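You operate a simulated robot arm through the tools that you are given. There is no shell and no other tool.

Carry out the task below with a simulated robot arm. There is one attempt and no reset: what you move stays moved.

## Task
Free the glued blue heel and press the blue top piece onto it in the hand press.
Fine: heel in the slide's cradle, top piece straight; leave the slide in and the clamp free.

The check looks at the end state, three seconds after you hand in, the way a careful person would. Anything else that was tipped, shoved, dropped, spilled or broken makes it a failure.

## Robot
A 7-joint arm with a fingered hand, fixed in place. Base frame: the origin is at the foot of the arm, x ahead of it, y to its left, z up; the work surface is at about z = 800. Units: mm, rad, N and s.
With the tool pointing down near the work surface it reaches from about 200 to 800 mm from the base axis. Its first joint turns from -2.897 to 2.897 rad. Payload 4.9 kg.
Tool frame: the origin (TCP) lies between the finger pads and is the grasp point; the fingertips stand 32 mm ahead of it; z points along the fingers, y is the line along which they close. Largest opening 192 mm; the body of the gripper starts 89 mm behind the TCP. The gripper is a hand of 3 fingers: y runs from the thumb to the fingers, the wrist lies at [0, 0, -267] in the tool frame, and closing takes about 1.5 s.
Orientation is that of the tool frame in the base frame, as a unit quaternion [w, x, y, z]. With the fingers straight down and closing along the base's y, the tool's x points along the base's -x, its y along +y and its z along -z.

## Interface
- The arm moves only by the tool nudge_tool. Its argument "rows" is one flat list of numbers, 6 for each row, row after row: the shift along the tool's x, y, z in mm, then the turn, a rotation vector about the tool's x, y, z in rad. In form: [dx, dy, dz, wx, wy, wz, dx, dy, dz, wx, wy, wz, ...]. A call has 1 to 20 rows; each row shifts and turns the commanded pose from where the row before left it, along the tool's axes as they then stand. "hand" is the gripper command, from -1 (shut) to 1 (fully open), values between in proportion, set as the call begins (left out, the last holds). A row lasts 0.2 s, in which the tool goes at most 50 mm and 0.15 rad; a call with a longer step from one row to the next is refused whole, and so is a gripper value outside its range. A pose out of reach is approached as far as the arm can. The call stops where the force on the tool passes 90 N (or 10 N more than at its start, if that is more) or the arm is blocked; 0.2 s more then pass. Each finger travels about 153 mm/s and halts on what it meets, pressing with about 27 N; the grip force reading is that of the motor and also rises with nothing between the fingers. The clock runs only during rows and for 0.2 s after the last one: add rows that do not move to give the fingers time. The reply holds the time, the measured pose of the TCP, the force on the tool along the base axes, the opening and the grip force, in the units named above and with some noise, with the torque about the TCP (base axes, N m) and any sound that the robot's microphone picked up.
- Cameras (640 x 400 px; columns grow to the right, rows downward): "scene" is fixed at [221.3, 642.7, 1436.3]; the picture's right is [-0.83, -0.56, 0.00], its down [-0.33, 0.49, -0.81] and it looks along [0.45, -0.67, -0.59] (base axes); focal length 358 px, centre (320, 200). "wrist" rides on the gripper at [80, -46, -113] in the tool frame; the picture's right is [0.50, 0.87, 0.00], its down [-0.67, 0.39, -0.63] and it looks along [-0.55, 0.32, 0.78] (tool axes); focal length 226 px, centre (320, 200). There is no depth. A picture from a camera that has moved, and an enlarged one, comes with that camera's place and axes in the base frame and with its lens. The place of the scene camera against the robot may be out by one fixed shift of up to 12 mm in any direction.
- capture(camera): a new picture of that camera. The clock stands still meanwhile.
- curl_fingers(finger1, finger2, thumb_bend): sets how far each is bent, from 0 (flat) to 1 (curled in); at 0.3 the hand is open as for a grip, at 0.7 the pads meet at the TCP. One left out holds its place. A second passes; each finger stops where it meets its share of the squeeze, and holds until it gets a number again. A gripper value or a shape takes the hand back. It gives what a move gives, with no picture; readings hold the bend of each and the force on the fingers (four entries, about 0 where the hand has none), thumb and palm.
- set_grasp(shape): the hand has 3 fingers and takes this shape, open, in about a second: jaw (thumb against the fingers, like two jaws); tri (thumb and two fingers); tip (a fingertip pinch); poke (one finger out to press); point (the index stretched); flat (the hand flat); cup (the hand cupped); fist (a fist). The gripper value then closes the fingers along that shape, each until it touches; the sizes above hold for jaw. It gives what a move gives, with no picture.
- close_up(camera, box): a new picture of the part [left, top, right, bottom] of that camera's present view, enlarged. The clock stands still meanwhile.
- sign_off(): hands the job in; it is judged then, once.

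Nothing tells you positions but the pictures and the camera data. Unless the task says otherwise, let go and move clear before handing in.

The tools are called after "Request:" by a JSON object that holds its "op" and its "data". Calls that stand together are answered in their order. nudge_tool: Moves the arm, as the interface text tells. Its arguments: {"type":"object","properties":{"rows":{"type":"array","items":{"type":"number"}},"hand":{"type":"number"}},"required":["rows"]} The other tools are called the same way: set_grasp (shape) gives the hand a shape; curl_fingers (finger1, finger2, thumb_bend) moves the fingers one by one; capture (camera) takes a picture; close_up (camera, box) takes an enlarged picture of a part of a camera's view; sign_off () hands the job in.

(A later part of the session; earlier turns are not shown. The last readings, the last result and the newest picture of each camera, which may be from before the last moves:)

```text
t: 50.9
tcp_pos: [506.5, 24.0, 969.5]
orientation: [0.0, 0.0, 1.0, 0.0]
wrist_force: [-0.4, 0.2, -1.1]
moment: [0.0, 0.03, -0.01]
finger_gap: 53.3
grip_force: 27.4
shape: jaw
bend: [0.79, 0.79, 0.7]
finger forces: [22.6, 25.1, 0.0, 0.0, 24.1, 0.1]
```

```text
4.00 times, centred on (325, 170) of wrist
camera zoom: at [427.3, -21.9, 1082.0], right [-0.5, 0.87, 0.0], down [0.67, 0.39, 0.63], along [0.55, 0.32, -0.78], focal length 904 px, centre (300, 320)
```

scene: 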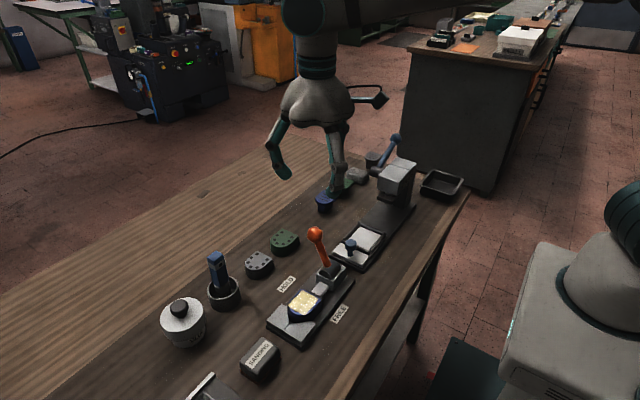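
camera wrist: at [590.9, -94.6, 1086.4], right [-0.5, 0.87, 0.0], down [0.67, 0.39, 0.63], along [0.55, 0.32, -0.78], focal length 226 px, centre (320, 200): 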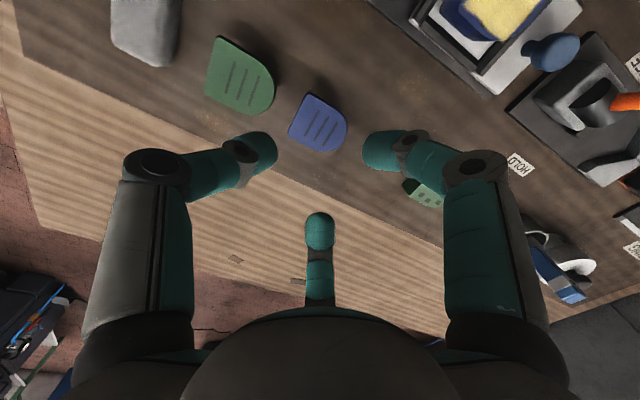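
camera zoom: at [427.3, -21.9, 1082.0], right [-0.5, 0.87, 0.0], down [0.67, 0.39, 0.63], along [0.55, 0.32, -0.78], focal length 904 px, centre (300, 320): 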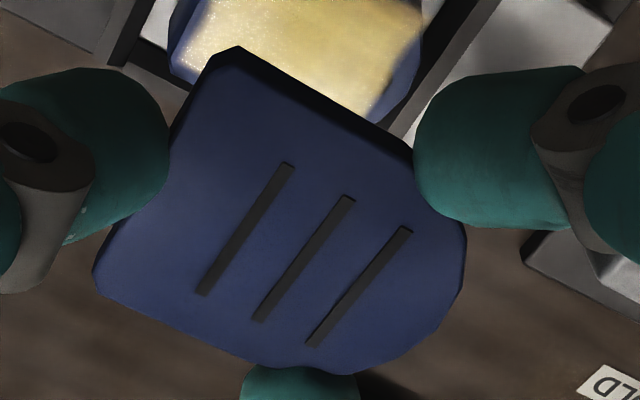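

From this height the outlines agree to within about 2 mm, limited by perspective. I'll lower close to the heel, where the comparison is more reliable.

Request:
{"op": "nudge_tool", "data": {"rows": [0, 0, 20, 0, 0, 0, 0, 0, 20, 0, 0, 0, 0, 0, 15, 0, 0, 0, 0, 0, 10, 0, 0, 0, 0, 0, 5, 0, 0, 0]}}

Request:
{"op": "close_up", "data": {"camera": "wrist", "box": [270, 110, 370, 210]}}

Request:
{"op": "close_up", "data": {"camera": "scene", "box": [335, 200, 395, 260]}}

```text
t: 52.1
tcp_pos: [506.4, 25.1, 899.7]
orientation: [0.001, 0.0, 1.0, 0.0]
wrist_force: [-0.2, -0.7, -1.1]
moment: [0.01, 0.0, -0.02]
finger_gap: 53.2
grip_force: 27.3
shape: jaw
bend: [0.79, 0.79, 0.7]
finger forces: [22.5, 25.2, 0.0, 0.1, 24.2, 0.0]
```

```text
4.00 times, centred on (320, 160) of wrist
camera zoom: at [426.2, -20.7, 1011.8], right [-0.5, 0.87, 0.0], down [0.67, 0.39, 0.63], along [0.55, 0.32, -0.78], focal length 904 px, centre (320, 360)
```

zoom: 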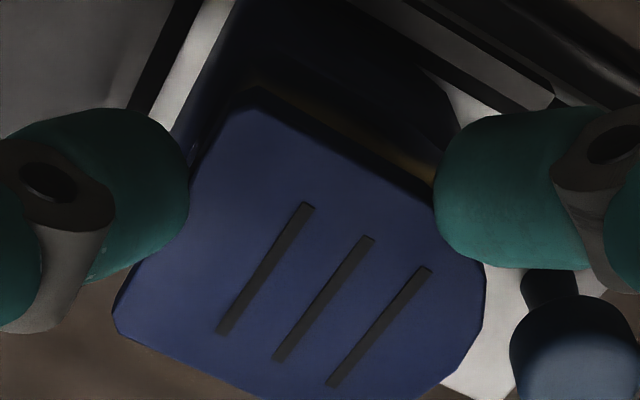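

```text
6.67 times, centred on (365, 230) of scene
camera zoom: at [221.3, 642.7, 1436.3], right [-0.83, -0.56, 0.0], down [-0.33, 0.49, -0.81], along [0.45, -0.67, -0.59], focal length 2385 px, centre (20, 0)
```

zoom: 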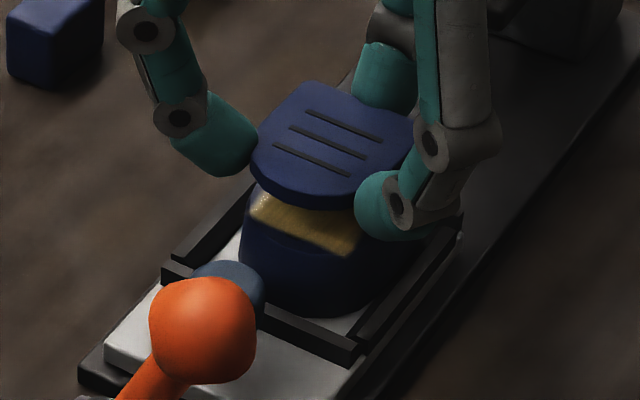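

Plate and heel line up well, with about 15 mm still to go. I'll lower another 10 mm and compare again.

Request:
{"op": "nudge_tool", "data": {"rows": [0, 0, 4, 0, 0, 0, 0, 0, 3, 0, 0, 0, 0, 0, 2, 0, 0, 0, 0, 0, 1, 0, 0, 0]}}

Request:
{"op": "close_up", "data": {"camera": "wrist", "box": [270, 110, 370, 210]}}

Request:
{"op": "close_up", "data": {"camera": "scene", "box": [340, 205, 390, 255]}}

```text
t: 53.1
tcp_pos: [505.9, 25.4, 891.1]
orientation: [0.0, 0.0, 1.0, 0.0]
wrist_force: [0.0, 0.6, -0.6]
moment: [-0.03, 0.0, -0.01]
finger_gap: 53.1
grip_force: 27.3
shape: jaw
bend: [0.79, 0.79, 0.7]
finger forces: [22.5, 25.2, 0.0, 0.0, 24.1, 0.1]
```

```text
4.00 times, centred on (320, 160) of wrist
camera zoom: at [426.9, -20.6, 1002.7], right [-0.5, 0.87, 0.0], down [0.67, 0.39, 0.63], along [0.55, 0.32, -0.78], focal length 904 px, centre (320, 360)
```

zoom: 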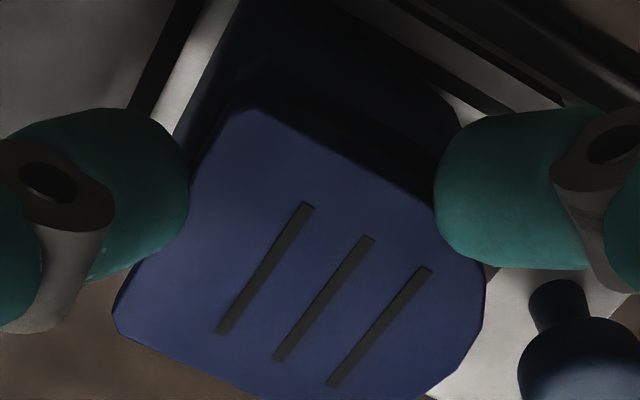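

```text
8.00 times, centred on (365, 230) of scene
camera zoom: at [221.3, 642.7, 1436.3], right [-0.83, -0.56, 0.0], down [-0.33, 0.49, -0.81], along [0.45, -0.67, -0.59], focal length 2862 px, centre (-40, -40)
```

zoom: 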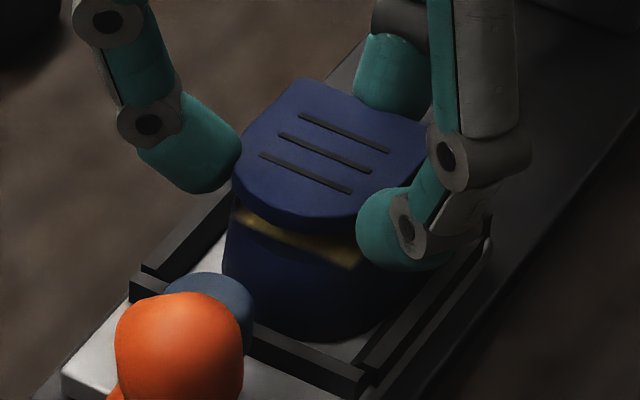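

The edges match to about 1 mm from both views. I'll lower in small steps until the plate touches.

Request:
{"op": "nudge_tool", "data": {"rows": [0, 0, 1.5, 0, 0, 0, 0, 0, 1.5, 0, 0, 0]}}

Request:
{"op": "nudge_tool", "data": {"rows": [0, 0, 1, 0, 0, 0, 0, 0, 1, 0, 0, 0]}}

Request:
{"op": "close_up", "data": {"camera": "scene", "box": [340, 205, 390, 255]}}

```text
t: 53.7
tcp_pos: [506.5, 24.7, 889.2]
orientation: [0.001, 0.0, 1.0, 0.0]
wrist_force: [0.3, 0.1, 0.0]
moment: [0.0, -0.02, -0.01]
finger_gap: 53.1
grip_force: 26.9
shape: jaw
bend: [0.79, 0.79, 0.7]
finger forces: [22.6, 25.2, 0.0, 0.0, 24.0, 0.0]
```

```text
t: 54.3
tcp_pos: [507.3, 25.0, 887.4]
orientation: [0.001, 0.0, 1.0, 0.0]
wrist_force: [-0.3, 1.3, 0.1]
moment: [-0.02, -0.01, 0.01]
finger_gap: 53.2
grip_force: 26.9
shape: jaw
bend: [0.79, 0.79, 0.7]
finger forces: [22.4, 25.2, 0.0, 0.0, 24.1, 0.1]
```

```text
8.00 times, centred on (365, 230) of scene
camera zoom: at [221.3, 642.7, 1436.3], right [-0.83, -0.56, 0.0], down [-0.33, 0.49, -0.81], along [0.45, -0.67, -0.59], focal length 2862 px, centre (-40, -40)
```

zoom: 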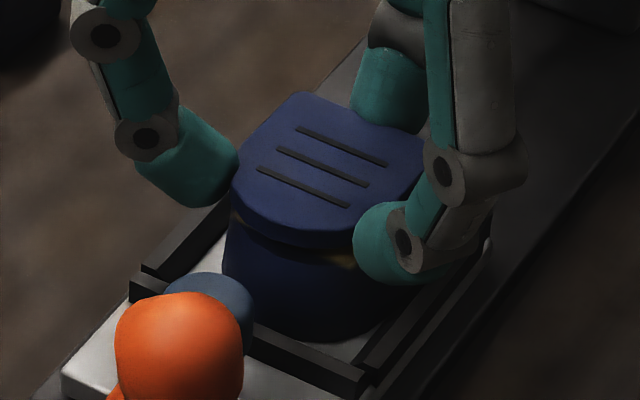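

A gap of 3–4 mm remains. I continue down 1 mm at a time.

Request:
{"op": "nudge_tool", "data": {"rows": [0, 0, 1, 0, 0, 0, 0, 0, 1, 0, 0, 0]}}

Request:
{"op": "nudge_tool", "data": {"rows": [0, 0, 1, 0, 0, 0, 0, 0, 0, 0, 0, 0]}}

Request:
{"op": "nudge_tool", "data": {"rows": [0, 0, 1, 0, 0, 0, 0, 0, 0, 0, 0, 0]}}

Request:
{"op": "close_up", "data": {"camera": "scene", "box": [340, 205, 390, 255]}}

```text
t: 54.9
tcp_pos: [507.2, 25.3, 883.0]
orientation: [0.001, -0.001, 1.0, 0.0]
wrist_force: [-0.1, 0.5, 0.2]
moment: [0.01, -0.02, 0.01]
finger_gap: 53.3
grip_force: 26.9
shape: jaw
bend: [0.79, 0.79, 0.7]
finger forces: [22.5, 25.1, 0.0, 0.1, 24.1, 0.1]
```

```text
t: 55.5
tcp_pos: [507.7, 26.9, 882.7]
orientation: [0.0, 0.0, 1.0, 0.0]
wrist_force: [-0.7, 0.0, -0.9]
moment: [0.0, -0.03, 0.02]
finger_gap: 53.4
grip_force: 26.9
shape: jaw
bend: [0.79, 0.79, 0.7]
finger forces: [22.5, 25.1, 0.0, 0.0, 24.0, 0.1]
```

```text
t: 56.1
tcp_pos: [507.6, 25.7, 882.4]
orientation: [0.0, 0.0, 1.0, 0.0]
wrist_force: [0.4, -0.2, -0.6]
moment: [-0.03, 0.02, -0.03]
finger_gap: 53.0
grip_force: 27.3
shape: jaw
bend: [0.79, 0.79, 0.7]
finger forces: [22.5, 25.1, 0.0, 0.0, 24.1, 0.1]
```

```text
8.00 times, centred on (365, 230) of scene
camera zoom: at [221.3, 642.7, 1436.3], right [-0.83, -0.56, 0.0], down [-0.33, 0.49, -0.81], along [0.45, -0.67, -0.59], focal length 2862 px, centre (-40, -40)
```

zoom: 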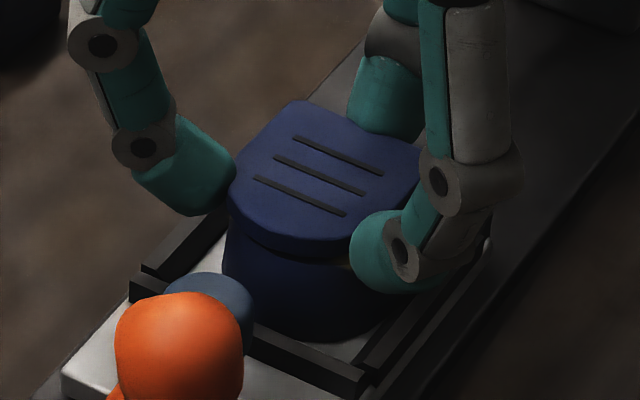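

It's almost touching. I'll check the wrist view for any lateral offset before the last millimetre.

Request:
{"op": "close_up", "data": {"camera": "wrist", "box": [280, 120, 360, 170]}}

Request:
{"op": "close_up", "data": {"camera": "scene", "box": [350, 212, 382, 244]}}

```text
8.00 times, centred on (320, 145) of wrist
camera zoom: at [427.8, -19.9, 993.7], right [-0.5, 0.87, 0.0], down [0.67, 0.39, 0.63], along [0.55, 0.32, -0.78], focal length 1808 px, centre (320, 640)
```

zoom: 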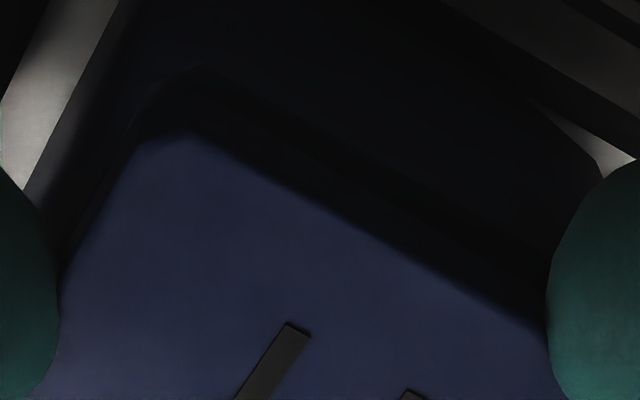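

```text
12.50 times, centred on (366, 228) of scene
camera zoom: at [221.3, 642.7, 1436.3], right [-0.83, -0.56, 0.0], down [-0.33, 0.49, -0.81], along [0.45, -0.67, -0.59], focal length 4472 px, centre (-255, -150)
```

zoom: 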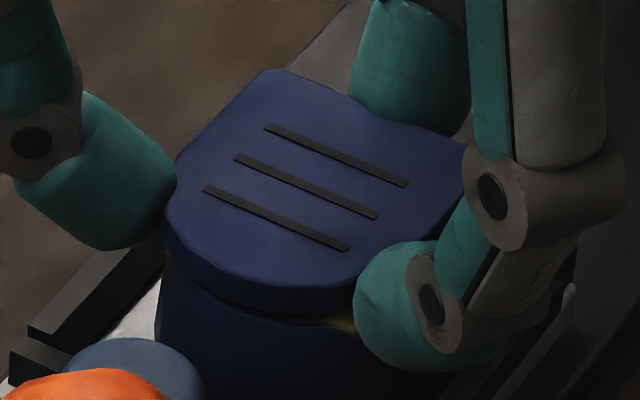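

The top edges coincide and the heel only flares out lower down, so the alignment is good. I'll go on down to contact.

Request:
{"op": "nudge_tool", "data": {"rows": [0, 0, 1, 0, 0, 0, 0, 0, 0, 0, 0, 0]}}

Request:
{"op": "nudge_tool", "data": {"rows": [0, 0, 1, 0, 0, 0, 0, 0, 0, 0, 0, 0]}}

Request:
{"op": "nudge_tool", "data": {"rows": [0, 0, 1, 0, 0, 0, 0, 0, 0, 0, 0, 0]}}

```text
t: 56.7
tcp_pos: [507.1, 26.3, 881.1]
orientation: [0.0, 0.0, 1.0, 0.0]
wrist_force: [-0.1, 0.2, -0.7]
moment: [-0.02, 0.0, 0.0]
finger_gap: 53.3
grip_force: 27.2
shape: jaw
bend: [0.79, 0.79, 0.7]
finger forces: [22.5, 25.3, 0.1, 0.1, 24.1, 0.0]
```

```text
t: 57.3
tcp_pos: [506.6, 25.9, 880.5]
orientation: [0.0, 0.001, 1.0, 0.0]
wrist_force: [-0.5, 0.0, 0.2]
moment: [-0.05, -0.02, 0.0]
finger_gap: 53.1
grip_force: 27.0
shape: jaw
bend: [0.79, 0.79, 0.7]
finger forces: [22.4, 25.4, 0.0, 0.1, 24.3, 0.0]
```

```text
t: 57.9
tcp_pos: [507.8, 25.4, 879.8]
orientation: [0.001, 0.0, 1.0, 0.0]
wrist_force: [-0.6, 0.0, 6.1]
moment: [-0.07, -0.06, 0.0]
finger_gap: 53.5
grip_force: 27.2
shape: jaw
bend: [0.79, 0.79, 0.7]
finger forces: [22.9, 25.8, 0.0, 0.1, 25.1, 0.1]
```

Contact at about 6 N: the plate rests on the glue. I'll press another 0.5 mm, then open the fingers slightly.

Request:
{"op": "nudge_tool", "data": {"rows": [0, 0, 0.5, 0, 0, 0, 0, 0, 0, 0, 0, 0]}}

Request:
{"op": "nudge_tool", "data": {"rows": [0, 0, 0, 0, 0, 0, 0, 0, 0, 0, 0, 0, 0, 0, 0, 0, 0, 0], "hand": -0.3}}

Request:
{"op": "close_up", "data": {"camera": "wrist", "box": [220, 100, 420, 260]}}

Request:
{"op": "close_up", "data": {"camera": "scene", "box": [340, 205, 390, 255]}}

```text
t: 58.5
tcp_pos: [507.0, 25.7, 877.6]
orientation: [0.003, 0.0, 1.0, 0.0]
wrist_force: [0.7, -0.2, 14.5]
moment: [-0.07, -0.07, 0.01]
finger_gap: 53.5
grip_force: 27.1
shape: jaw
bend: [0.79, 0.79, 0.69]
finger forces: [24.8, 27.6, 0.1, 0.1, 27.0, 0.1]
```

```text
t: 59.3
tcp_pos: [505.2, 25.9, 876.6]
orientation: [-0.001, 0.001, 1.0, 0.001]
wrist_force: [0.1, -0.1, 0.1]
moment: [0.02, 0.0, 0.02]
finger_gap: 67.1
grip_force: 0.1
shape: jaw
bend: [0.45, 0.45, 0.7]
finger forces: [0.1, 0.1, 0.0, 0.0, 0.1, 0.0]
```

```text
2.50 times, centred on (320, 180) of wrist
camera zoom: at [426.6, -20.2, 989.0], right [-0.5, 0.87, 0.0], down [0.67, 0.39, 0.63], along [0.55, 0.32, -0.78], focal length 565 px, centre (320, 250)
```

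zoom: 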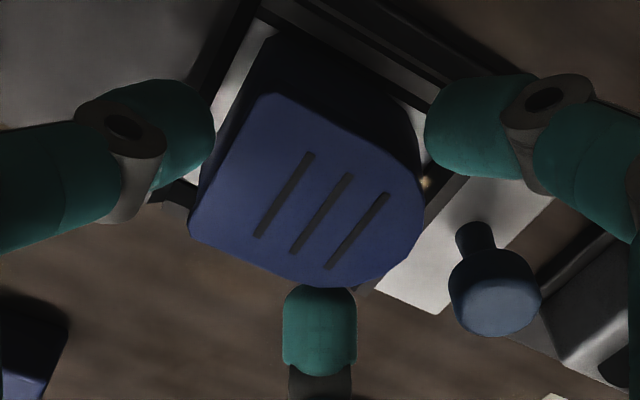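

```text
8.00 times, centred on (365, 230) of scene
camera zoom: at [221.3, 642.7, 1436.3], right [-0.83, -0.56, 0.0], down [-0.33, 0.49, -0.81], along [0.45, -0.67, -0.59], focal length 2862 px, centre (-40, -40)
```

zoom: 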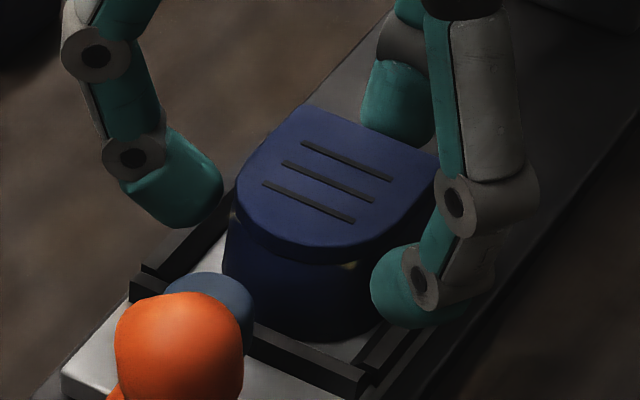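

It's released, but the plate may have moved a little as the fingers opened. I'll rise and inspect.

Request:
{"op": "nudge_tool", "data": {"rows": [0, 0, -5, 0, 0, 0, 0, 0, -10, 0, 0, 0, 0, 0, -20, 0, 0, 0, 0, 0, -25, 0, 0, 0, 0, 0, -25, 0, 0, 0, 0, 0, -25, 0, 0, 0, 0, 0, -25, 0, 0, 0]}}

Request:
{"op": "close_up", "data": {"camera": "wrist", "box": [280, 70, 360, 140]}}

Request:
{"op": "close_up", "data": {"camera": "scene", "box": [345, 205, 395, 255]}}

```text
t: 60.9
tcp_pos: [507.3, 24.9, 1017.3]
orientation: [-0.001, 0.0, 1.0, 0.0]
wrist_force: [0.0, 0.0, -0.5]
moment: [-0.01, -0.01, 0.01]
finger_gap: 66.9
grip_force: 0.1
shape: jaw
bend: [0.45, 0.45, 0.7]
finger forces: [0.1, 0.0, 0.0, 0.0, 0.1, 0.0]
```

```text
5.71 times, centred on (320, 105) of wrist
camera zoom: at [426.9, -19.9, 1128.6], right [-0.5, 0.87, 0.0], down [0.67, 0.39, 0.63], along [0.55, 0.32, -0.78], focal length 1292 px, centre (320, 743)
```

zoom: 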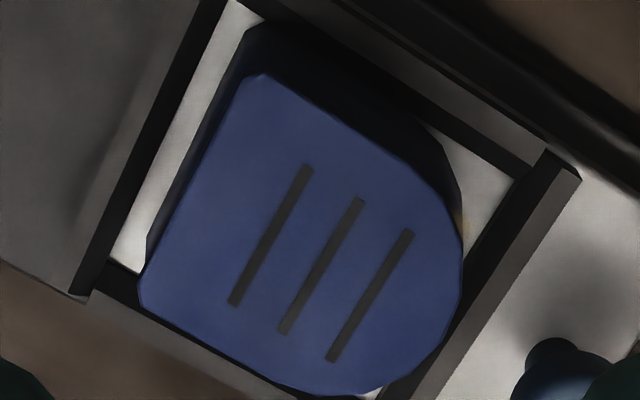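

```text
8.00 times, centred on (370, 230) of scene
camera zoom: at [221.3, 642.7, 1436.3], right [-0.83, -0.56, 0.0], down [-0.33, 0.49, -0.81], along [0.45, -0.67, -0.59], focal length 2862 px, centre (-80, -40)
```

zoom: 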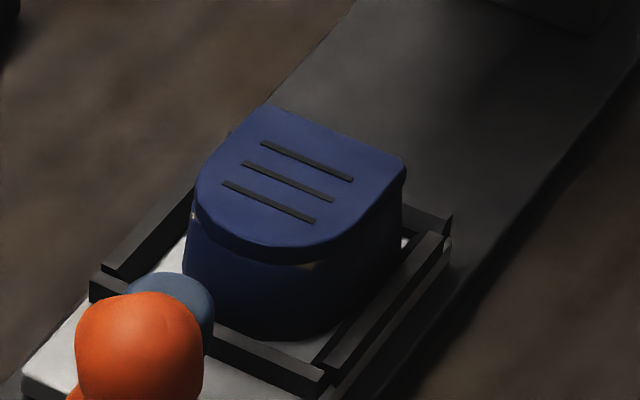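

The plate sits on the heel straight to within about 0.5° and roughly 1 mm in position. Next is pushing the slide in. I'll shut the hand and turn it 90° so that neither the clamp lever nor the press head is in the way and the camera looks towards the press.

Request:
{"op": "nudge_tool", "data": {"rows": [0, 0, 0, 0, 0, 0.143, 0, 0, 0, 0, 0, 0.143, 0, 0, 0, 0, 0, 0.143, 0, 0, 0, 0, 0, 0.143, 0, 0, 0, 0, 0, 0.143, 0, 0, 0, 0, 0, 0.143, 0, 0, 0, 0, 0, 0.143, 0, 0, 0, 0, 0, 0.143, 0, 0, 0, 0, 0, 0.143, 0, 0, 0, 0, 0, 0.143, 0, 0, 0, 0, 0, 0.141, 0, 0, 0, 0, 0, 0], "hand": -1}}

Request:
{"op": "capture", "data": {"camera": "wrist"}}

Request:
{"op": "capture", "data": {"camera": "scene"}}

```text
t: 63.5
tcp_pos: [507.0, 24.4, 1012.9]
orientation: [0.0, 0.708, 0.706, 0.0]
wrist_force: [-0.3, 0.5, 0.0]
moment: [0.01, 0.03, -0.04]
finger_gap: 0.2
grip_force: 27.2
shape: jaw
bend: [0.7, 0.7, 0.7]
finger forces: [0.0, 0.0, 0.0, 0.0, 0.0, 0.1]
```

```text
taken
camera wrist: at [461.4, 105.1, 1125.4], right [0.87, 0.5, 0.0], down [0.39, -0.67, 0.63], along [0.31, -0.55, -0.78], focal length 226 px, centre (320, 200)
```

wrist: 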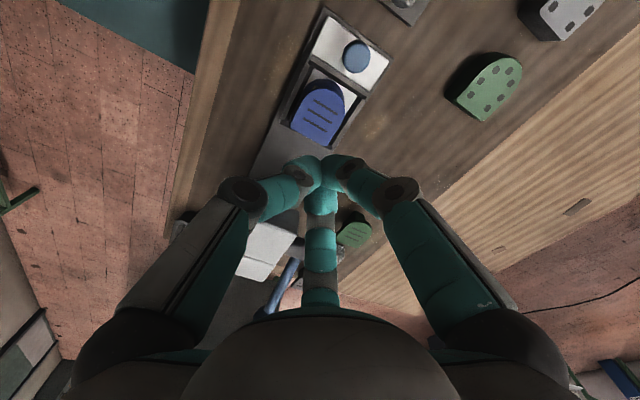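

```text
taken
```

scene: 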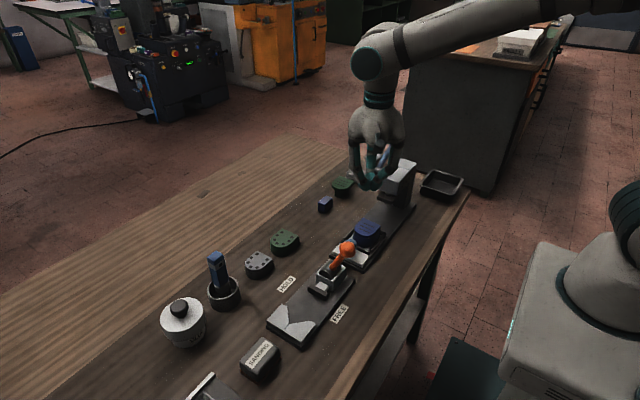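

The knob is at about (508,97), roughly 13 mm in radius. I'll move behind it at y≈134 and come down in stages, checking the gap to the clamp.

Request:
{"op": "nudge_tool", "data": {"rows": [28, 0.5, 0, 0, 0, 0, 28, 0.5, 0, 0, 0, 0, 28, 0.5, 0, 0, 0, 0, 26, 0, 0, 0, 0, 0, 0, 0, 20, 0, 0, 0, 0, 0, 20, 0, 0, 0, 0, 0, 20, 0, 0, 0, 0, 0, 15, 0, 0, 0]}}

Request:
{"op": "capture", "data": {"camera": "wrist"}}

Request:
{"op": "close_up", "data": {"camera": "scene", "box": [300, 160, 420, 290]}}

```text
t: 65.3
tcp_pos: [509.2, 135.5, 938.4]
orientation: [-0.001, 0.707, 0.707, -0.001]
wrist_force: [0.0, 1.1, -0.4]
moment: [-0.02, -0.02, -0.02]
finger_gap: 0.0
grip_force: 26.8
shape: jaw
bend: [0.7, 0.7, 0.7]
finger forces: [0.0, 0.1, 0.0, 0.0, 0.0, 0.0]
```

```text
taken
camera wrist: at [462.9, 214.9, 1050.9], right [0.87, 0.5, 0.0], down [0.39, -0.67, 0.63], along [0.32, -0.55, -0.78], focal length 226 px, centre (320, 200)
```

wrist: 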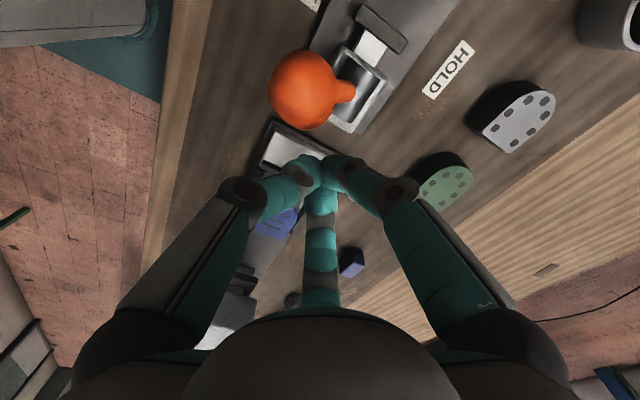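

```text
3.08 times, centred on (360, 225) of scene
camera zoom: at [221.3, 642.7, 1436.3], right [-0.83, -0.56, 0.0], down [-0.33, 0.49, -0.81], along [0.45, -0.67, -0.59], focal length 1101 px, centre (197, 123)
```

zoom: 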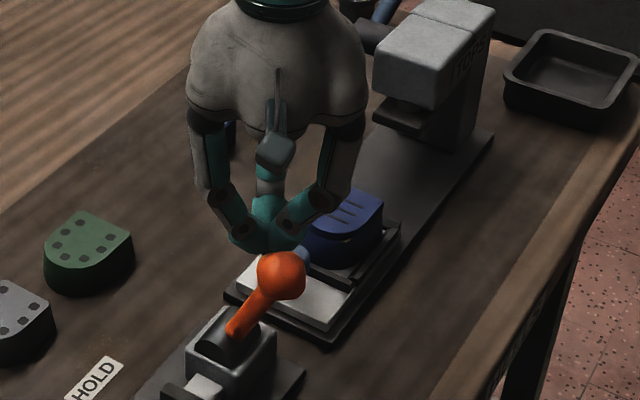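

Clear on all sides. I'll descend to TCP z≈885 so the tips stand behind the knob.

Request:
{"op": "nudge_tool", "data": {"rows": [0, 0, 12, 0, 0, 0, 0, 0, 12, 0, 0, 0, 0, 0, 10, 0, 0, 0, 0, 0, 8, 0, 0, 0, 0, 0, 6, 0, 0, 0, 0, 0, 5, 0, 0, 0]}}

Request:
{"op": "close_up", "data": {"camera": "scene", "box": [310, 180, 410, 290]}}

Request:
{"op": "close_up", "data": {"camera": "wrist", "box": [220, 80, 420, 260]}}

```text
t: 66.7
tcp_pos: [508.9, 135.5, 886.6]
orientation: [0.0, 0.707, 0.707, 0.0]
wrist_force: [-0.4, -1.1, -0.1]
moment: [0.01, 0.02, 0.01]
finger_gap: 0.0
grip_force: 27.3
shape: jaw
bend: [0.7, 0.7, 0.7]
finger forces: [0.0, 0.1, 0.0, 0.1, 0.0, 0.0]
```

```text
3.64 times, centred on (360, 235) of scene
camera zoom: at [221.3, 642.7, 1436.3], right [-0.83, -0.56, 0.0], down [-0.33, 0.49, -0.81], along [0.45, -0.67, -0.59], focal length 1301 px, centre (174, 73)
```

zoom: 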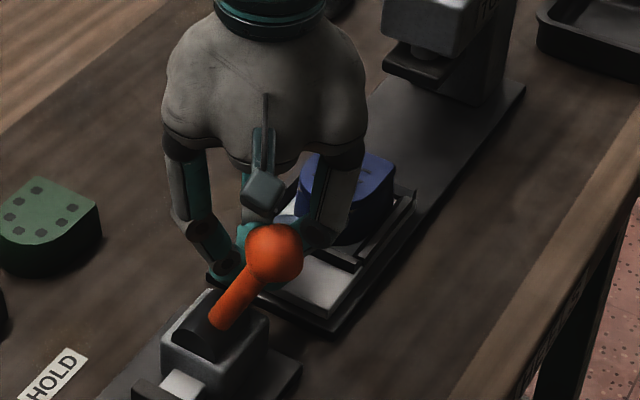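

```text
2.22 times, centred on (320, 170) of wrist
camera zoom: at [462.9, 215.3, 997.8], right [0.87, 0.5, 0.0], down [0.39, -0.67, 0.63], along [0.32, -0.55, -0.78], focal length 502 px, centre (320, 267)
```

zoom: 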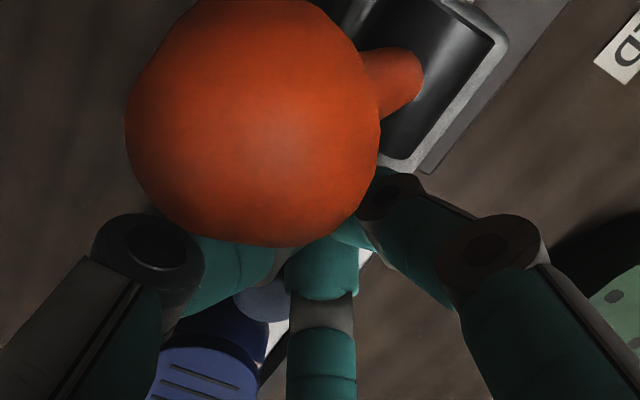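

Everything is clear and the knob is right in front of the tips. I'll push slowly along -y.

Request:
{"op": "nudge_tool", "data": {"rows": [-4, 0, 0, 0, 0, 0, -3, 0, 0, 0, 0, 0, -3, 0, 0, 0, 0, 0, -3, 0, 0, 0, 0, 0, -3, 0, 0, 0, 0, 0, -3, 0, 0, 0, 0, 0, -3, 0, 0, 0, 0, 0, -3, 0, 0, 0, 0, 0, -3, 0, 0, 0, 0, 0, -3, 0, 0, 0, 0, 0, -3, 0, 0, 0, 0, 0, -3, 0, 0, 0, 0, 0, -3, 0, 0, 0, 0, 0]}}

Request:
{"op": "capture", "data": {"camera": "wrist"}}

Request:
{"op": "close_up", "data": {"camera": "scene", "box": [310, 150, 430, 290]}}

```text
t: 69.5
tcp_pos: [508.6, 95.2, 886.5]
orientation: [0.0, 0.707, 0.707, 0.0]
wrist_force: [0.0, 1.5, 0.6]
moment: [0.0, -0.02, -0.01]
finger_gap: 0.1
grip_force: 26.8
shape: jaw
bend: [0.7, 0.7, 0.7]
finger forces: [0.1, 0.1, 0.0, 0.0, 0.0, 0.0]
```

```text
taken
camera wrist: at [462.3, 175.2, 997.8], right [0.87, 0.5, 0.0], down [0.39, -0.67, 0.63], along [0.32, -0.55, -0.78], focal length 226 px, centre (320, 200)
```

wrist: 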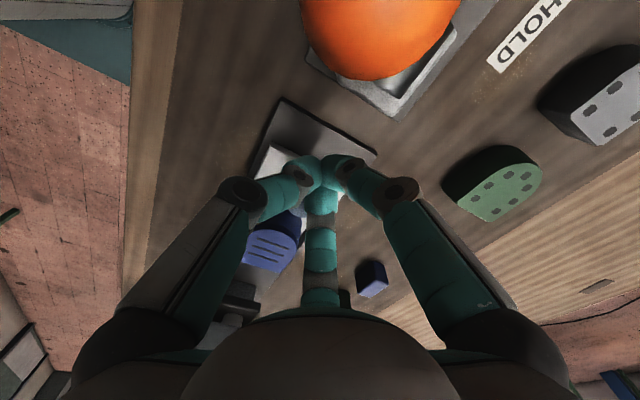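

```text
2.86 times, centred on (370, 220) of scene
camera zoom: at [221.3, 642.7, 1436.3], right [-0.83, -0.56, 0.0], down [-0.33, 0.49, -0.81], along [0.45, -0.67, -0.59], focal length 1022 px, centre (177, 143)
```

zoom: 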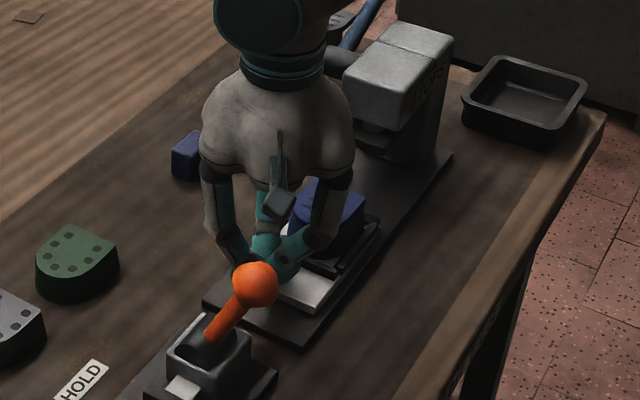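

The slide is moving easily and the stack is riding along. I'll continue.

Request:
{"op": "nudge_tool", "data": {"rows": [-3, 0, 0, 0, 0, 0, -4, 0, 0, 0, 0, 0, -4, 0, 0, 0, 0, 0, -4, 0, 0, 0, 0, 0, -4, 0, 0, 0, 0, 0, -4, 0, 0, 0, 0, 0, -4, 0, 0, 0, 0, 0, -4, 0, 0, 0, 0, 0, -4, 0, 0, 0, 0, 0, -4, 0, 0, 0, 0, 0, -4, 0, 0, 0, 0, 0, -4, 0, 0, 0, 0, 0, -4, 0, 0, 0, 0, 0, -4, 0, 0, 0, 0, 0, -3, 0, 0, 0, 0, 0]}}

Request:
{"op": "capture", "data": {"camera": "wrist"}}

Request:
{"op": "close_up", "data": {"camera": "scene", "box": [310, 130, 430, 270]}}

```text
t: 72.7
tcp_pos: [508.4, 36.8, 885.9]
orientation: [0.0, 0.707, 0.707, 0.0]
wrist_force: [0.6, 1.7, 0.8]
moment: [-0.02, -0.06, -0.01]
finger_gap: 0.3
grip_force: 27.3
shape: jaw
bend: [0.7, 0.7, 0.7]
finger forces: [0.0, 0.1, 0.0, 0.0, 0.1, 0.0]
```

```text
taken
camera wrist: at [463.3, 116.6, 997.8], right [0.87, 0.5, 0.0], down [0.39, -0.67, 0.63], along [0.32, -0.55, -0.78], focal length 226 px, centre (320, 200)
```

wrist: 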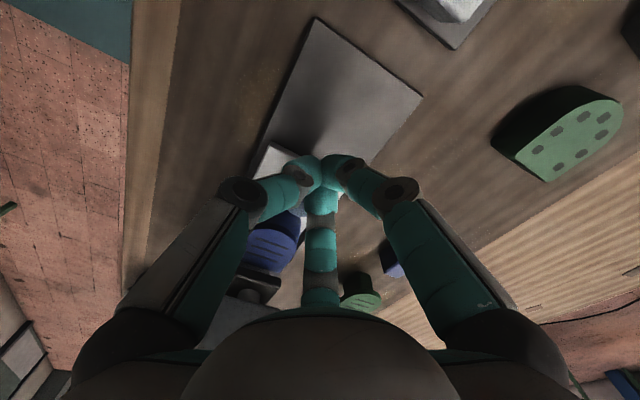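

```text
2.86 times, centred on (370, 200) of scene
camera zoom: at [221.3, 642.7, 1436.3], right [-0.83, -0.56, 0.0], down [-0.33, 0.49, -0.81], along [0.45, -0.67, -0.59], focal length 1022 px, centre (177, 200)
```

zoom: 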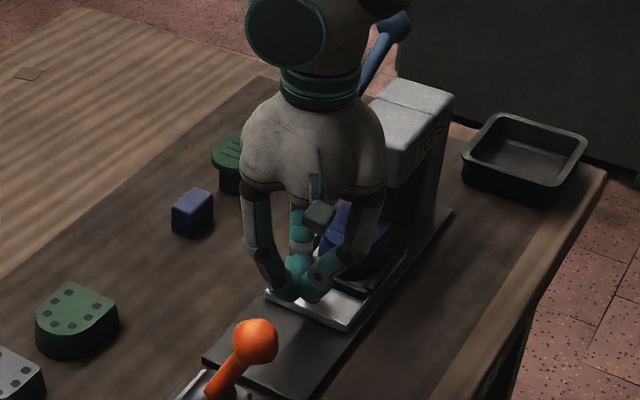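

The stack is nearing the ram, so I'll check clearance under the ram plate.

Request:
{"op": "close_up", "data": {"camera": "scene", "box": [350, 160, 420, 240]}}

Request:
{"op": "close_up", "data": {"camera": "wrist", "box": [200, 180, 340, 340]}}

```text
5.00 times, centred on (385, 200) of scene
camera zoom: at [221.3, 642.7, 1436.3], right [-0.83, -0.56, 0.0], down [-0.33, 0.49, -0.81], along [0.45, -0.67, -0.59], focal length 1789 px, centre (-5, 200)
```

zoom: 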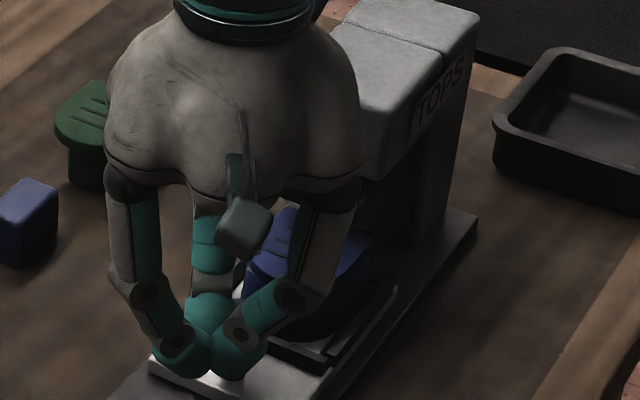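

```text
2.50 times, centred on (270, 260) of wrist
camera zoom: at [463.3, 116.6, 997.8], right [0.87, 0.5, 0.0], down [0.39, -0.67, 0.63], along [0.32, -0.55, -0.78], focal length 565 px, centre (445, 50)
```

zoom: 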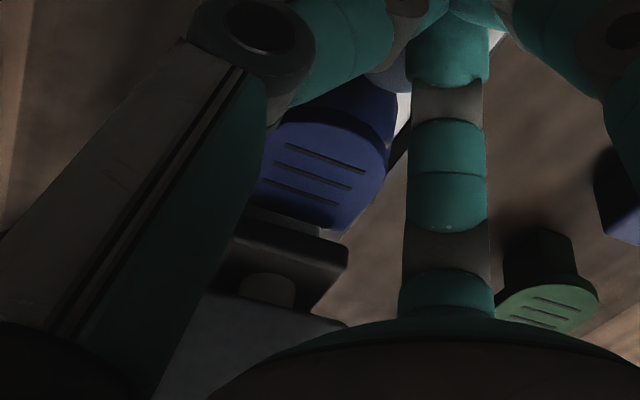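

The plate is passing under the ram without touching. I'll continue slowly towards the stop.

Request:
{"op": "nudge_tool", "data": {"rows": [-3, 0, 0, 0, 0, 0, -3, 0, 0, 0, 0, 0, -3, 0, 0, 0, 0, 0, -3, 0, 0, 0, 0, 0, -3, 0, 0, 0, 0, 0, -3, 0, 0, 0, 0, 0, -3, 0, 0, 0, 0, 0, -3, 0, 0, 0, 0, 0, -3, 0, 0, 0, 0, 0]}}

Request:
{"op": "close_up", "data": {"camera": "wrist", "box": [200, 180, 340, 340]}}

Request:
{"op": "close_up", "data": {"camera": "scene", "box": [340, 150, 430, 250]}}

```text
t: 74.7
tcp_pos: [507.8, 10.2, 884.4]
orientation: [0.0, 0.707, 0.707, 0.0]
wrist_force: [0.1, 0.8, -0.2]
moment: [0.04, 0.0, 0.02]
finger_gap: 0.0
grip_force: 27.3
shape: jaw
bend: [0.7, 0.7, 0.7]
finger forces: [0.0, 0.1, 0.0, 0.0, 0.0, 0.0]
```

```text
2.50 times, centred on (270, 260) of wrist
camera zoom: at [462.1, 91.1, 996.8], right [0.87, 0.5, 0.0], down [0.39, -0.67, 0.63], along [0.32, -0.55, -0.78], focal length 565 px, centre (445, 50)
```

zoom: 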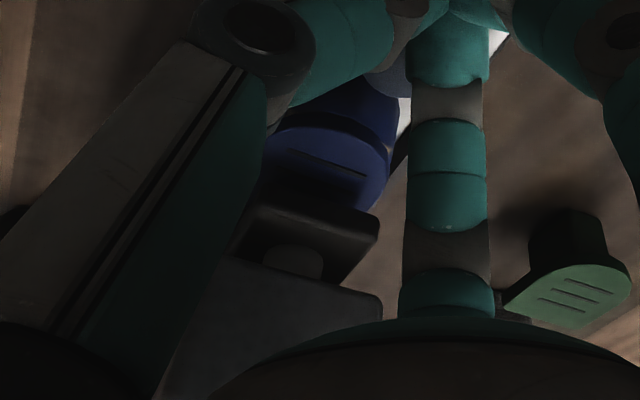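

```text
4.00 times, centred on (385, 200) of scene
camera zoom: at [221.3, 642.7, 1436.3], right [-0.83, -0.56, 0.0], down [-0.33, 0.49, -0.81], along [0.45, -0.67, -0.59], focal length 1431 px, centre (60, 200)
```

zoom: 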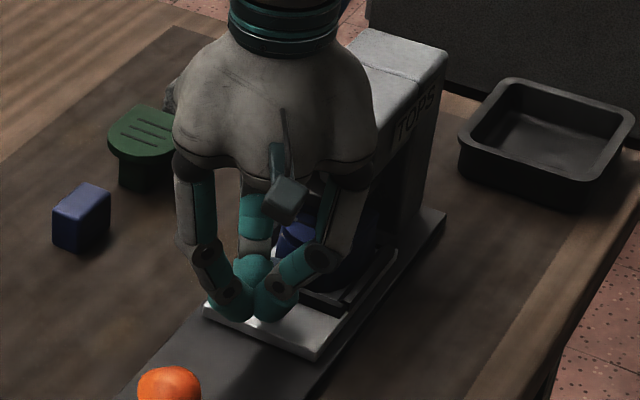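

Still free. I'll push in shorter bursts and watch for the stop.

Request:
{"op": "nudge_tool", "data": {"rows": [-3, 0, 0, 0, 0, 0, -3, 0, 0, 0, 0, 0, -3, 0, 0, 0, 0, 0]}}

Request:
{"op": "nudge_tool", "data": {"rows": [-2, 0, 0, 0, 0, 0, -2, 0, 0, 0, 0, 0, -2, 0, 0, 0, 0, 0]}}

Request:
{"op": "close_up", "data": {"camera": "wrist", "box": [200, 180, 340, 340]}}

Request:
{"op": "close_up", "data": {"camera": "scene", "box": [340, 150, 430, 250]}}

```text
t: 75.5
tcp_pos: [507.8, 3.1, 885.0]
orientation: [0.0, 0.707, 0.707, 0.0]
wrist_force: [0.4, 0.4, 0.5]
moment: [0.02, 0.0, -0.01]
finger_gap: 0.1
grip_force: 26.7
shape: jaw
bend: [0.7, 0.7, 0.7]
finger forces: [0.0, 0.1, 0.0, 0.0, 0.0, 0.0]
```

```text
t: 76.3
tcp_pos: [508.7, -3.8, 884.7]
orientation: [0.0, 0.707, 0.707, 0.0]
wrist_force: [0.4, 0.0, -0.3]
moment: [0.03, -0.04, 0.02]
finger_gap: 0.0
grip_force: 26.9
shape: jaw
bend: [0.7, 0.7, 0.7]
finger forces: [0.1, 0.1, 0.1, 0.0, 0.1, 0.1]
```

```text
2.50 times, centred on (270, 260) of wrist
camera zoom: at [462.5, 76.4, 997.5], right [0.87, 0.5, 0.0], down [0.39, -0.67, 0.63], along [0.32, -0.55, -0.78], focal length 565 px, centre (445, 50)
```

zoom: 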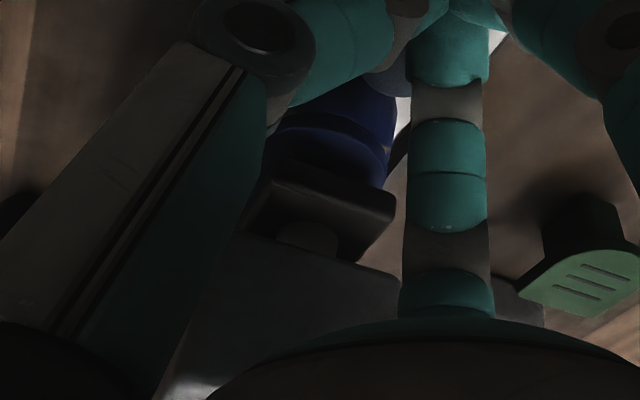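

```text
4.00 times, centred on (385, 200) of scene
camera zoom: at [221.3, 642.7, 1436.3], right [-0.83, -0.56, 0.0], down [-0.33, 0.49, -0.81], along [0.45, -0.67, -0.59], focal length 1431 px, centre (60, 200)
```

zoom: 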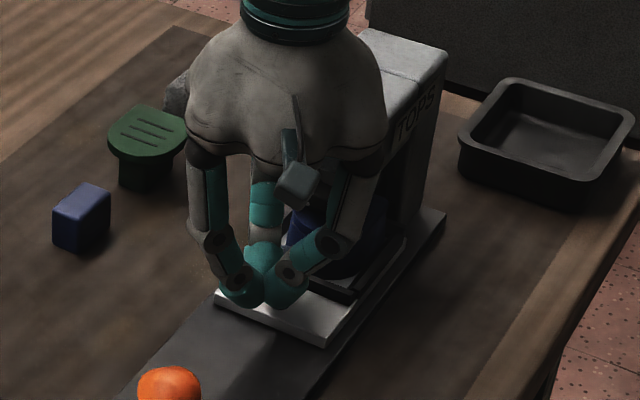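

Still moving freely, so I continue.

Request:
{"op": "nudge_tool", "data": {"rows": [-2, 0, 0, 0, 0, 0, -2, 0, 0, 0, 0, 0, -2, 0, 0, 0, 0, 0]}}

Request:
{"op": "nudge_tool", "data": {"rows": [-2, 0, 0, 0, 0, 0, -2, 0, 0, 0, 0, 0]}}

Request:
{"op": "nudge_tool", "data": {"rows": [-2, 0, 0, 0, 0, 0, -2, 0, 0, 0, 0, 0]}}

Request:
{"op": "close_up", "data": {"camera": "scene", "box": [340, 150, 430, 250]}}

```text
t: 77.1
tcp_pos: [508.6, -7.5, 886.0]
orientation: [-0.001, 0.707, 0.708, 0.001]
wrist_force: [-2.5, 22.4, 9.5]
moment: [0.5, 0.03, 0.06]
finger_gap: 0.0
grip_force: 27.1
shape: jaw
bend: [0.7, 0.7, 0.7]
finger forces: [0.0, 0.0, 0.0, 0.1, 0.1, 0.0]
```

```text
t: 77.7
tcp_pos: [507.2, -15.1, 884.9]
orientation: [0.001, 0.708, 0.707, -0.002]
wrist_force: [-1.3, 7.7, 4.5]
moment: [0.13, -0.02, 0.03]
finger_gap: 0.0
grip_force: 27.3
shape: jaw
bend: [0.7, 0.7, 0.7]
finger forces: [0.1, 0.0, 0.0, 0.1, 0.0, 0.1]
```

```text
t: 78.3
tcp_pos: [506.7, -16.7, 885.6]
orientation: [0.0, 0.707, 0.707, -0.001]
wrist_force: [0.5, 16.5, -3.6]
moment: [0.43, 0.02, 0.05]
finger_gap: 0.1
grip_force: 27.2
shape: jaw
bend: [0.7, 0.7, 0.7]
finger forces: [0.0, 0.0, 0.0, 0.0, 0.1, 0.1]
```

```text
4.00 times, centred on (385, 200) of scene
camera zoom: at [221.3, 642.7, 1436.3], right [-0.83, -0.56, 0.0], down [-0.33, 0.49, -0.81], along [0.45, -0.67, -0.59], focal length 1431 px, centre (60, 200)
```

zoom: 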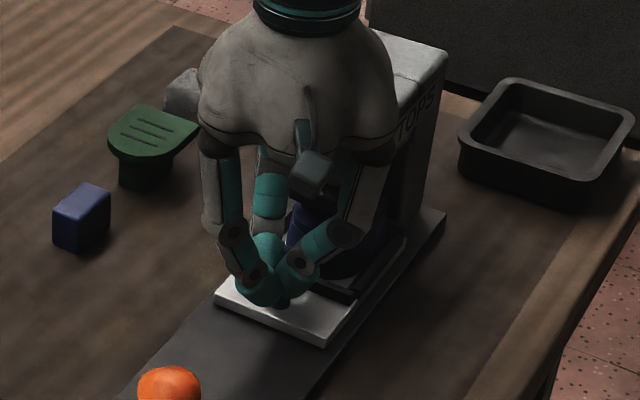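

Resistance rose to about 22 N and the slide stopped moving, so it's at its stop. I'll back off along +y, rise and inspect.

Request:
{"op": "nudge_tool", "data": {"rows": [5, 0, 0, 0, 0, 0, 10, 0, 0, 0, 0, 0, 10, 0, 0, 0, 0, 0, 15, 0, 0, 0, 0, 0, 15, 0, 0, 0, 0, 0, 15, 0, 0, 0, 0, 0, 0, 0, -25, 0, 0, 0, 0, 0, -30, 0, 0, 0, 0, 0, -30, 0, 0, 0]}}

Request:
{"op": "capture", "data": {"camera": "wrist"}}

Request:
{"op": "close_up", "data": {"camera": "scene", "box": [330, 130, 440, 250]}}

```text
t: 80.3
tcp_pos: [508.2, 52.5, 972.1]
orientation: [-0.001, 0.707, 0.707, -0.001]
wrist_force: [0.2, -0.1, 0.0]
moment: [0.03, -0.02, -0.01]
finger_gap: 0.0
grip_force: 27.0
shape: jaw
bend: [0.7, 0.7, 0.7]
finger forces: [0.1, 0.0, 0.0, 0.1, 0.0, 0.1]
```

```text
taken
camera wrist: at [462.1, 132.4, 1083.1], right [0.87, 0.5, 0.0], down [0.39, -0.67, 0.63], along [0.31, -0.55, -0.78], focal length 226 px, centre (320, 200)
```

wrist: 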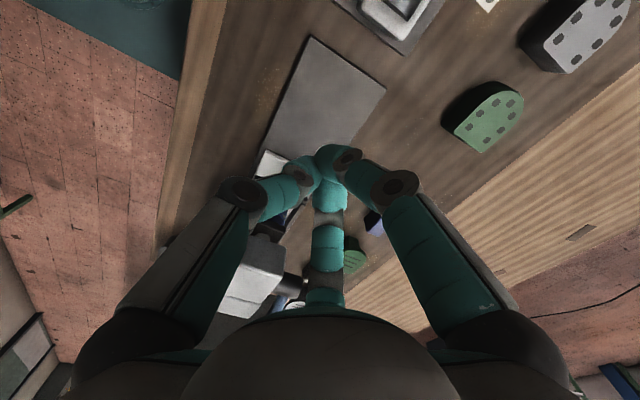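

```text
3.33 times, centred on (385, 190) of scene
camera zoom: at [221.3, 642.7, 1436.3], right [-0.83, -0.56, 0.0], down [-0.33, 0.49, -0.81], along [0.45, -0.67, -0.59], focal length 1193 px, centre (103, 233)
```

zoom: 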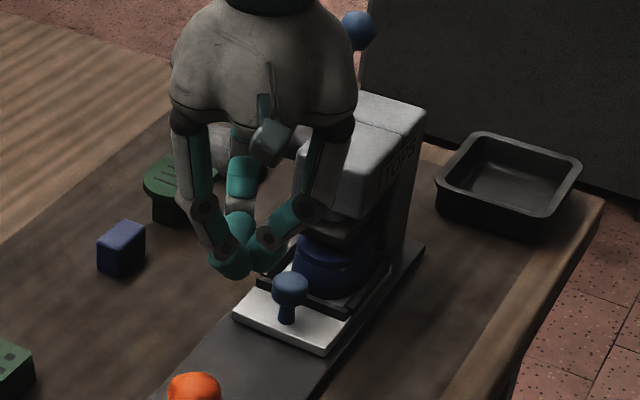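

The slide is fully in with the stack under the ram. I'll raise the hand and look at the press lever to decide which way it moves.

Request:
{"op": "nudge_tool", "data": {"rows": [0, 0, -30, 0, 0, 0, 0, 0, -30, 0, 0, 0, 0, 0, -30, 0, 0, 0, 0, 0, -30, 0, 0, 0, -25, 9, 0, 0, 0, 0, -25, 9, 0, 0, 0, 0, -25, 9, 0, 0, 0, 0, -25, 9, 0, 0, 0, 0, -25, 9, 0, 0, 0, 0, -25, 9, 0, 0, 0, 0]}}

Request:
{"op": "capture", "data": {"camera": "wrist"}}

Request:
{"op": "close_up", "data": {"camera": "scene", "box": [330, 110, 440, 250]}}

```text
t: 82.5
tcp_pos: [564.0, -99.9, 1091.3]
orientation: [0.0, 0.707, 0.707, 0.0]
wrist_force: [-0.3, -0.9, -0.7]
moment: [0.01, 0.01, 0.01]
finger_gap: 0.0
grip_force: 27.2
shape: jaw
bend: [0.7, 0.7, 0.7]
finger forces: [0.0, 0.1, 0.0, 0.1, 0.0, 0.0]
```

```text
taken
camera wrist: at [517.2, -19.6, 1203.1], right [0.87, 0.5, 0.0], down [0.39, -0.67, 0.63], along [0.32, -0.55, -0.78], focal length 226 px, centre (320, 200)
```

wrist: 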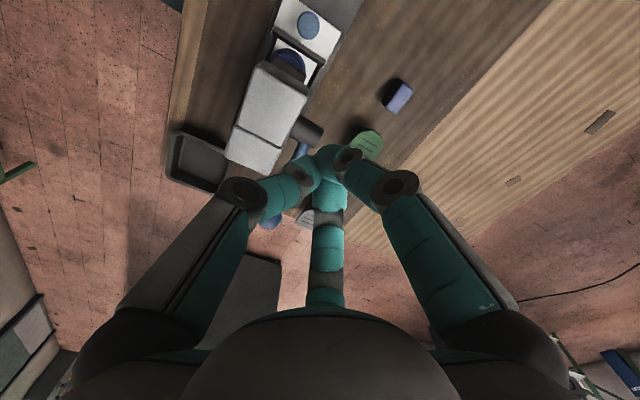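

```text
2.86 times, centred on (385, 180) of scene
camera zoom: at [221.3, 642.7, 1436.3], right [-0.83, -0.56, 0.0], down [-0.33, 0.49, -0.81], along [0.45, -0.67, -0.59], focal length 1022 px, centre (134, 257)
```

zoom: 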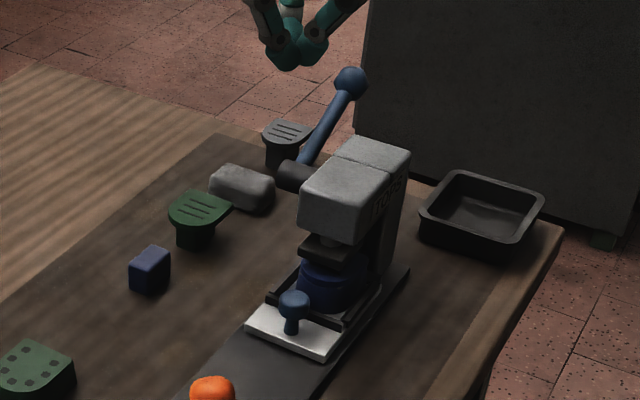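

Request:
{"op": "close_up", "data": {"camera": "scene", "box": [360, 165, 430, 240]}}

Request:
{"op": "close_up", "data": {"camera": "wrist", "box": [200, 0, 400, 140]}}

Request:
{"op": "close_up", "data": {"camera": "scene", "box": [370, 125, 430, 185]}}

```text
5.33 times, centred on (395, 202) of scene
camera zoom: at [221.3, 642.7, 1436.3], right [-0.83, -0.56, 0.0], down [-0.33, 0.49, -0.81], along [0.45, -0.67, -0.59], focal length 1908 px, centre (-80, 187)
```

zoom: 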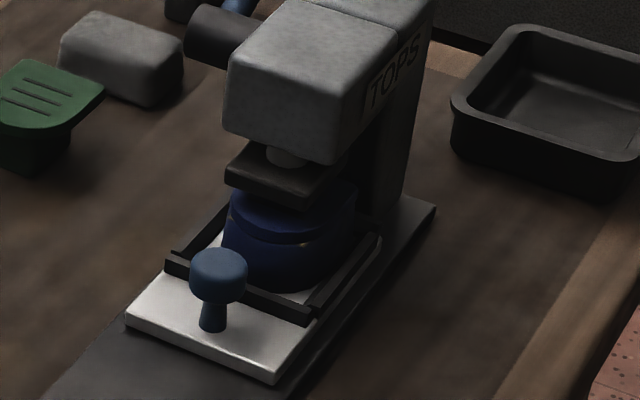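

```text
2.86 times, centred on (300, 70) of wrist
camera zoom: at [517.2, -19.6, 1203.1], right [0.87, 0.5, 0.0], down [0.39, -0.67, 0.63], along [0.32, -0.55, -0.78], focal length 646 px, centre (377, 571)
```

zoom: 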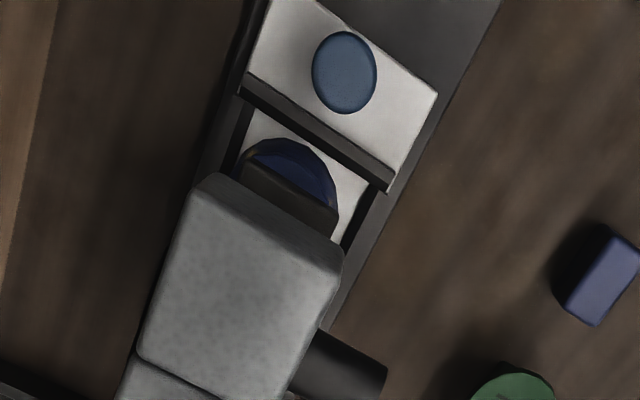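

```text
6.67 times, centred on (400, 155) of scene
camera zoom: at [221.3, 642.7, 1436.3], right [-0.83, -0.56, 0.0], down [-0.33, 0.49, -0.81], along [0.45, -0.67, -0.59], focal length 2385 px, centre (-213, 500)
```

zoom: 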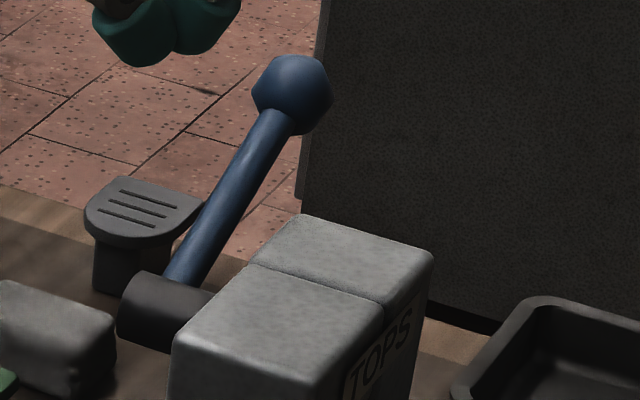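

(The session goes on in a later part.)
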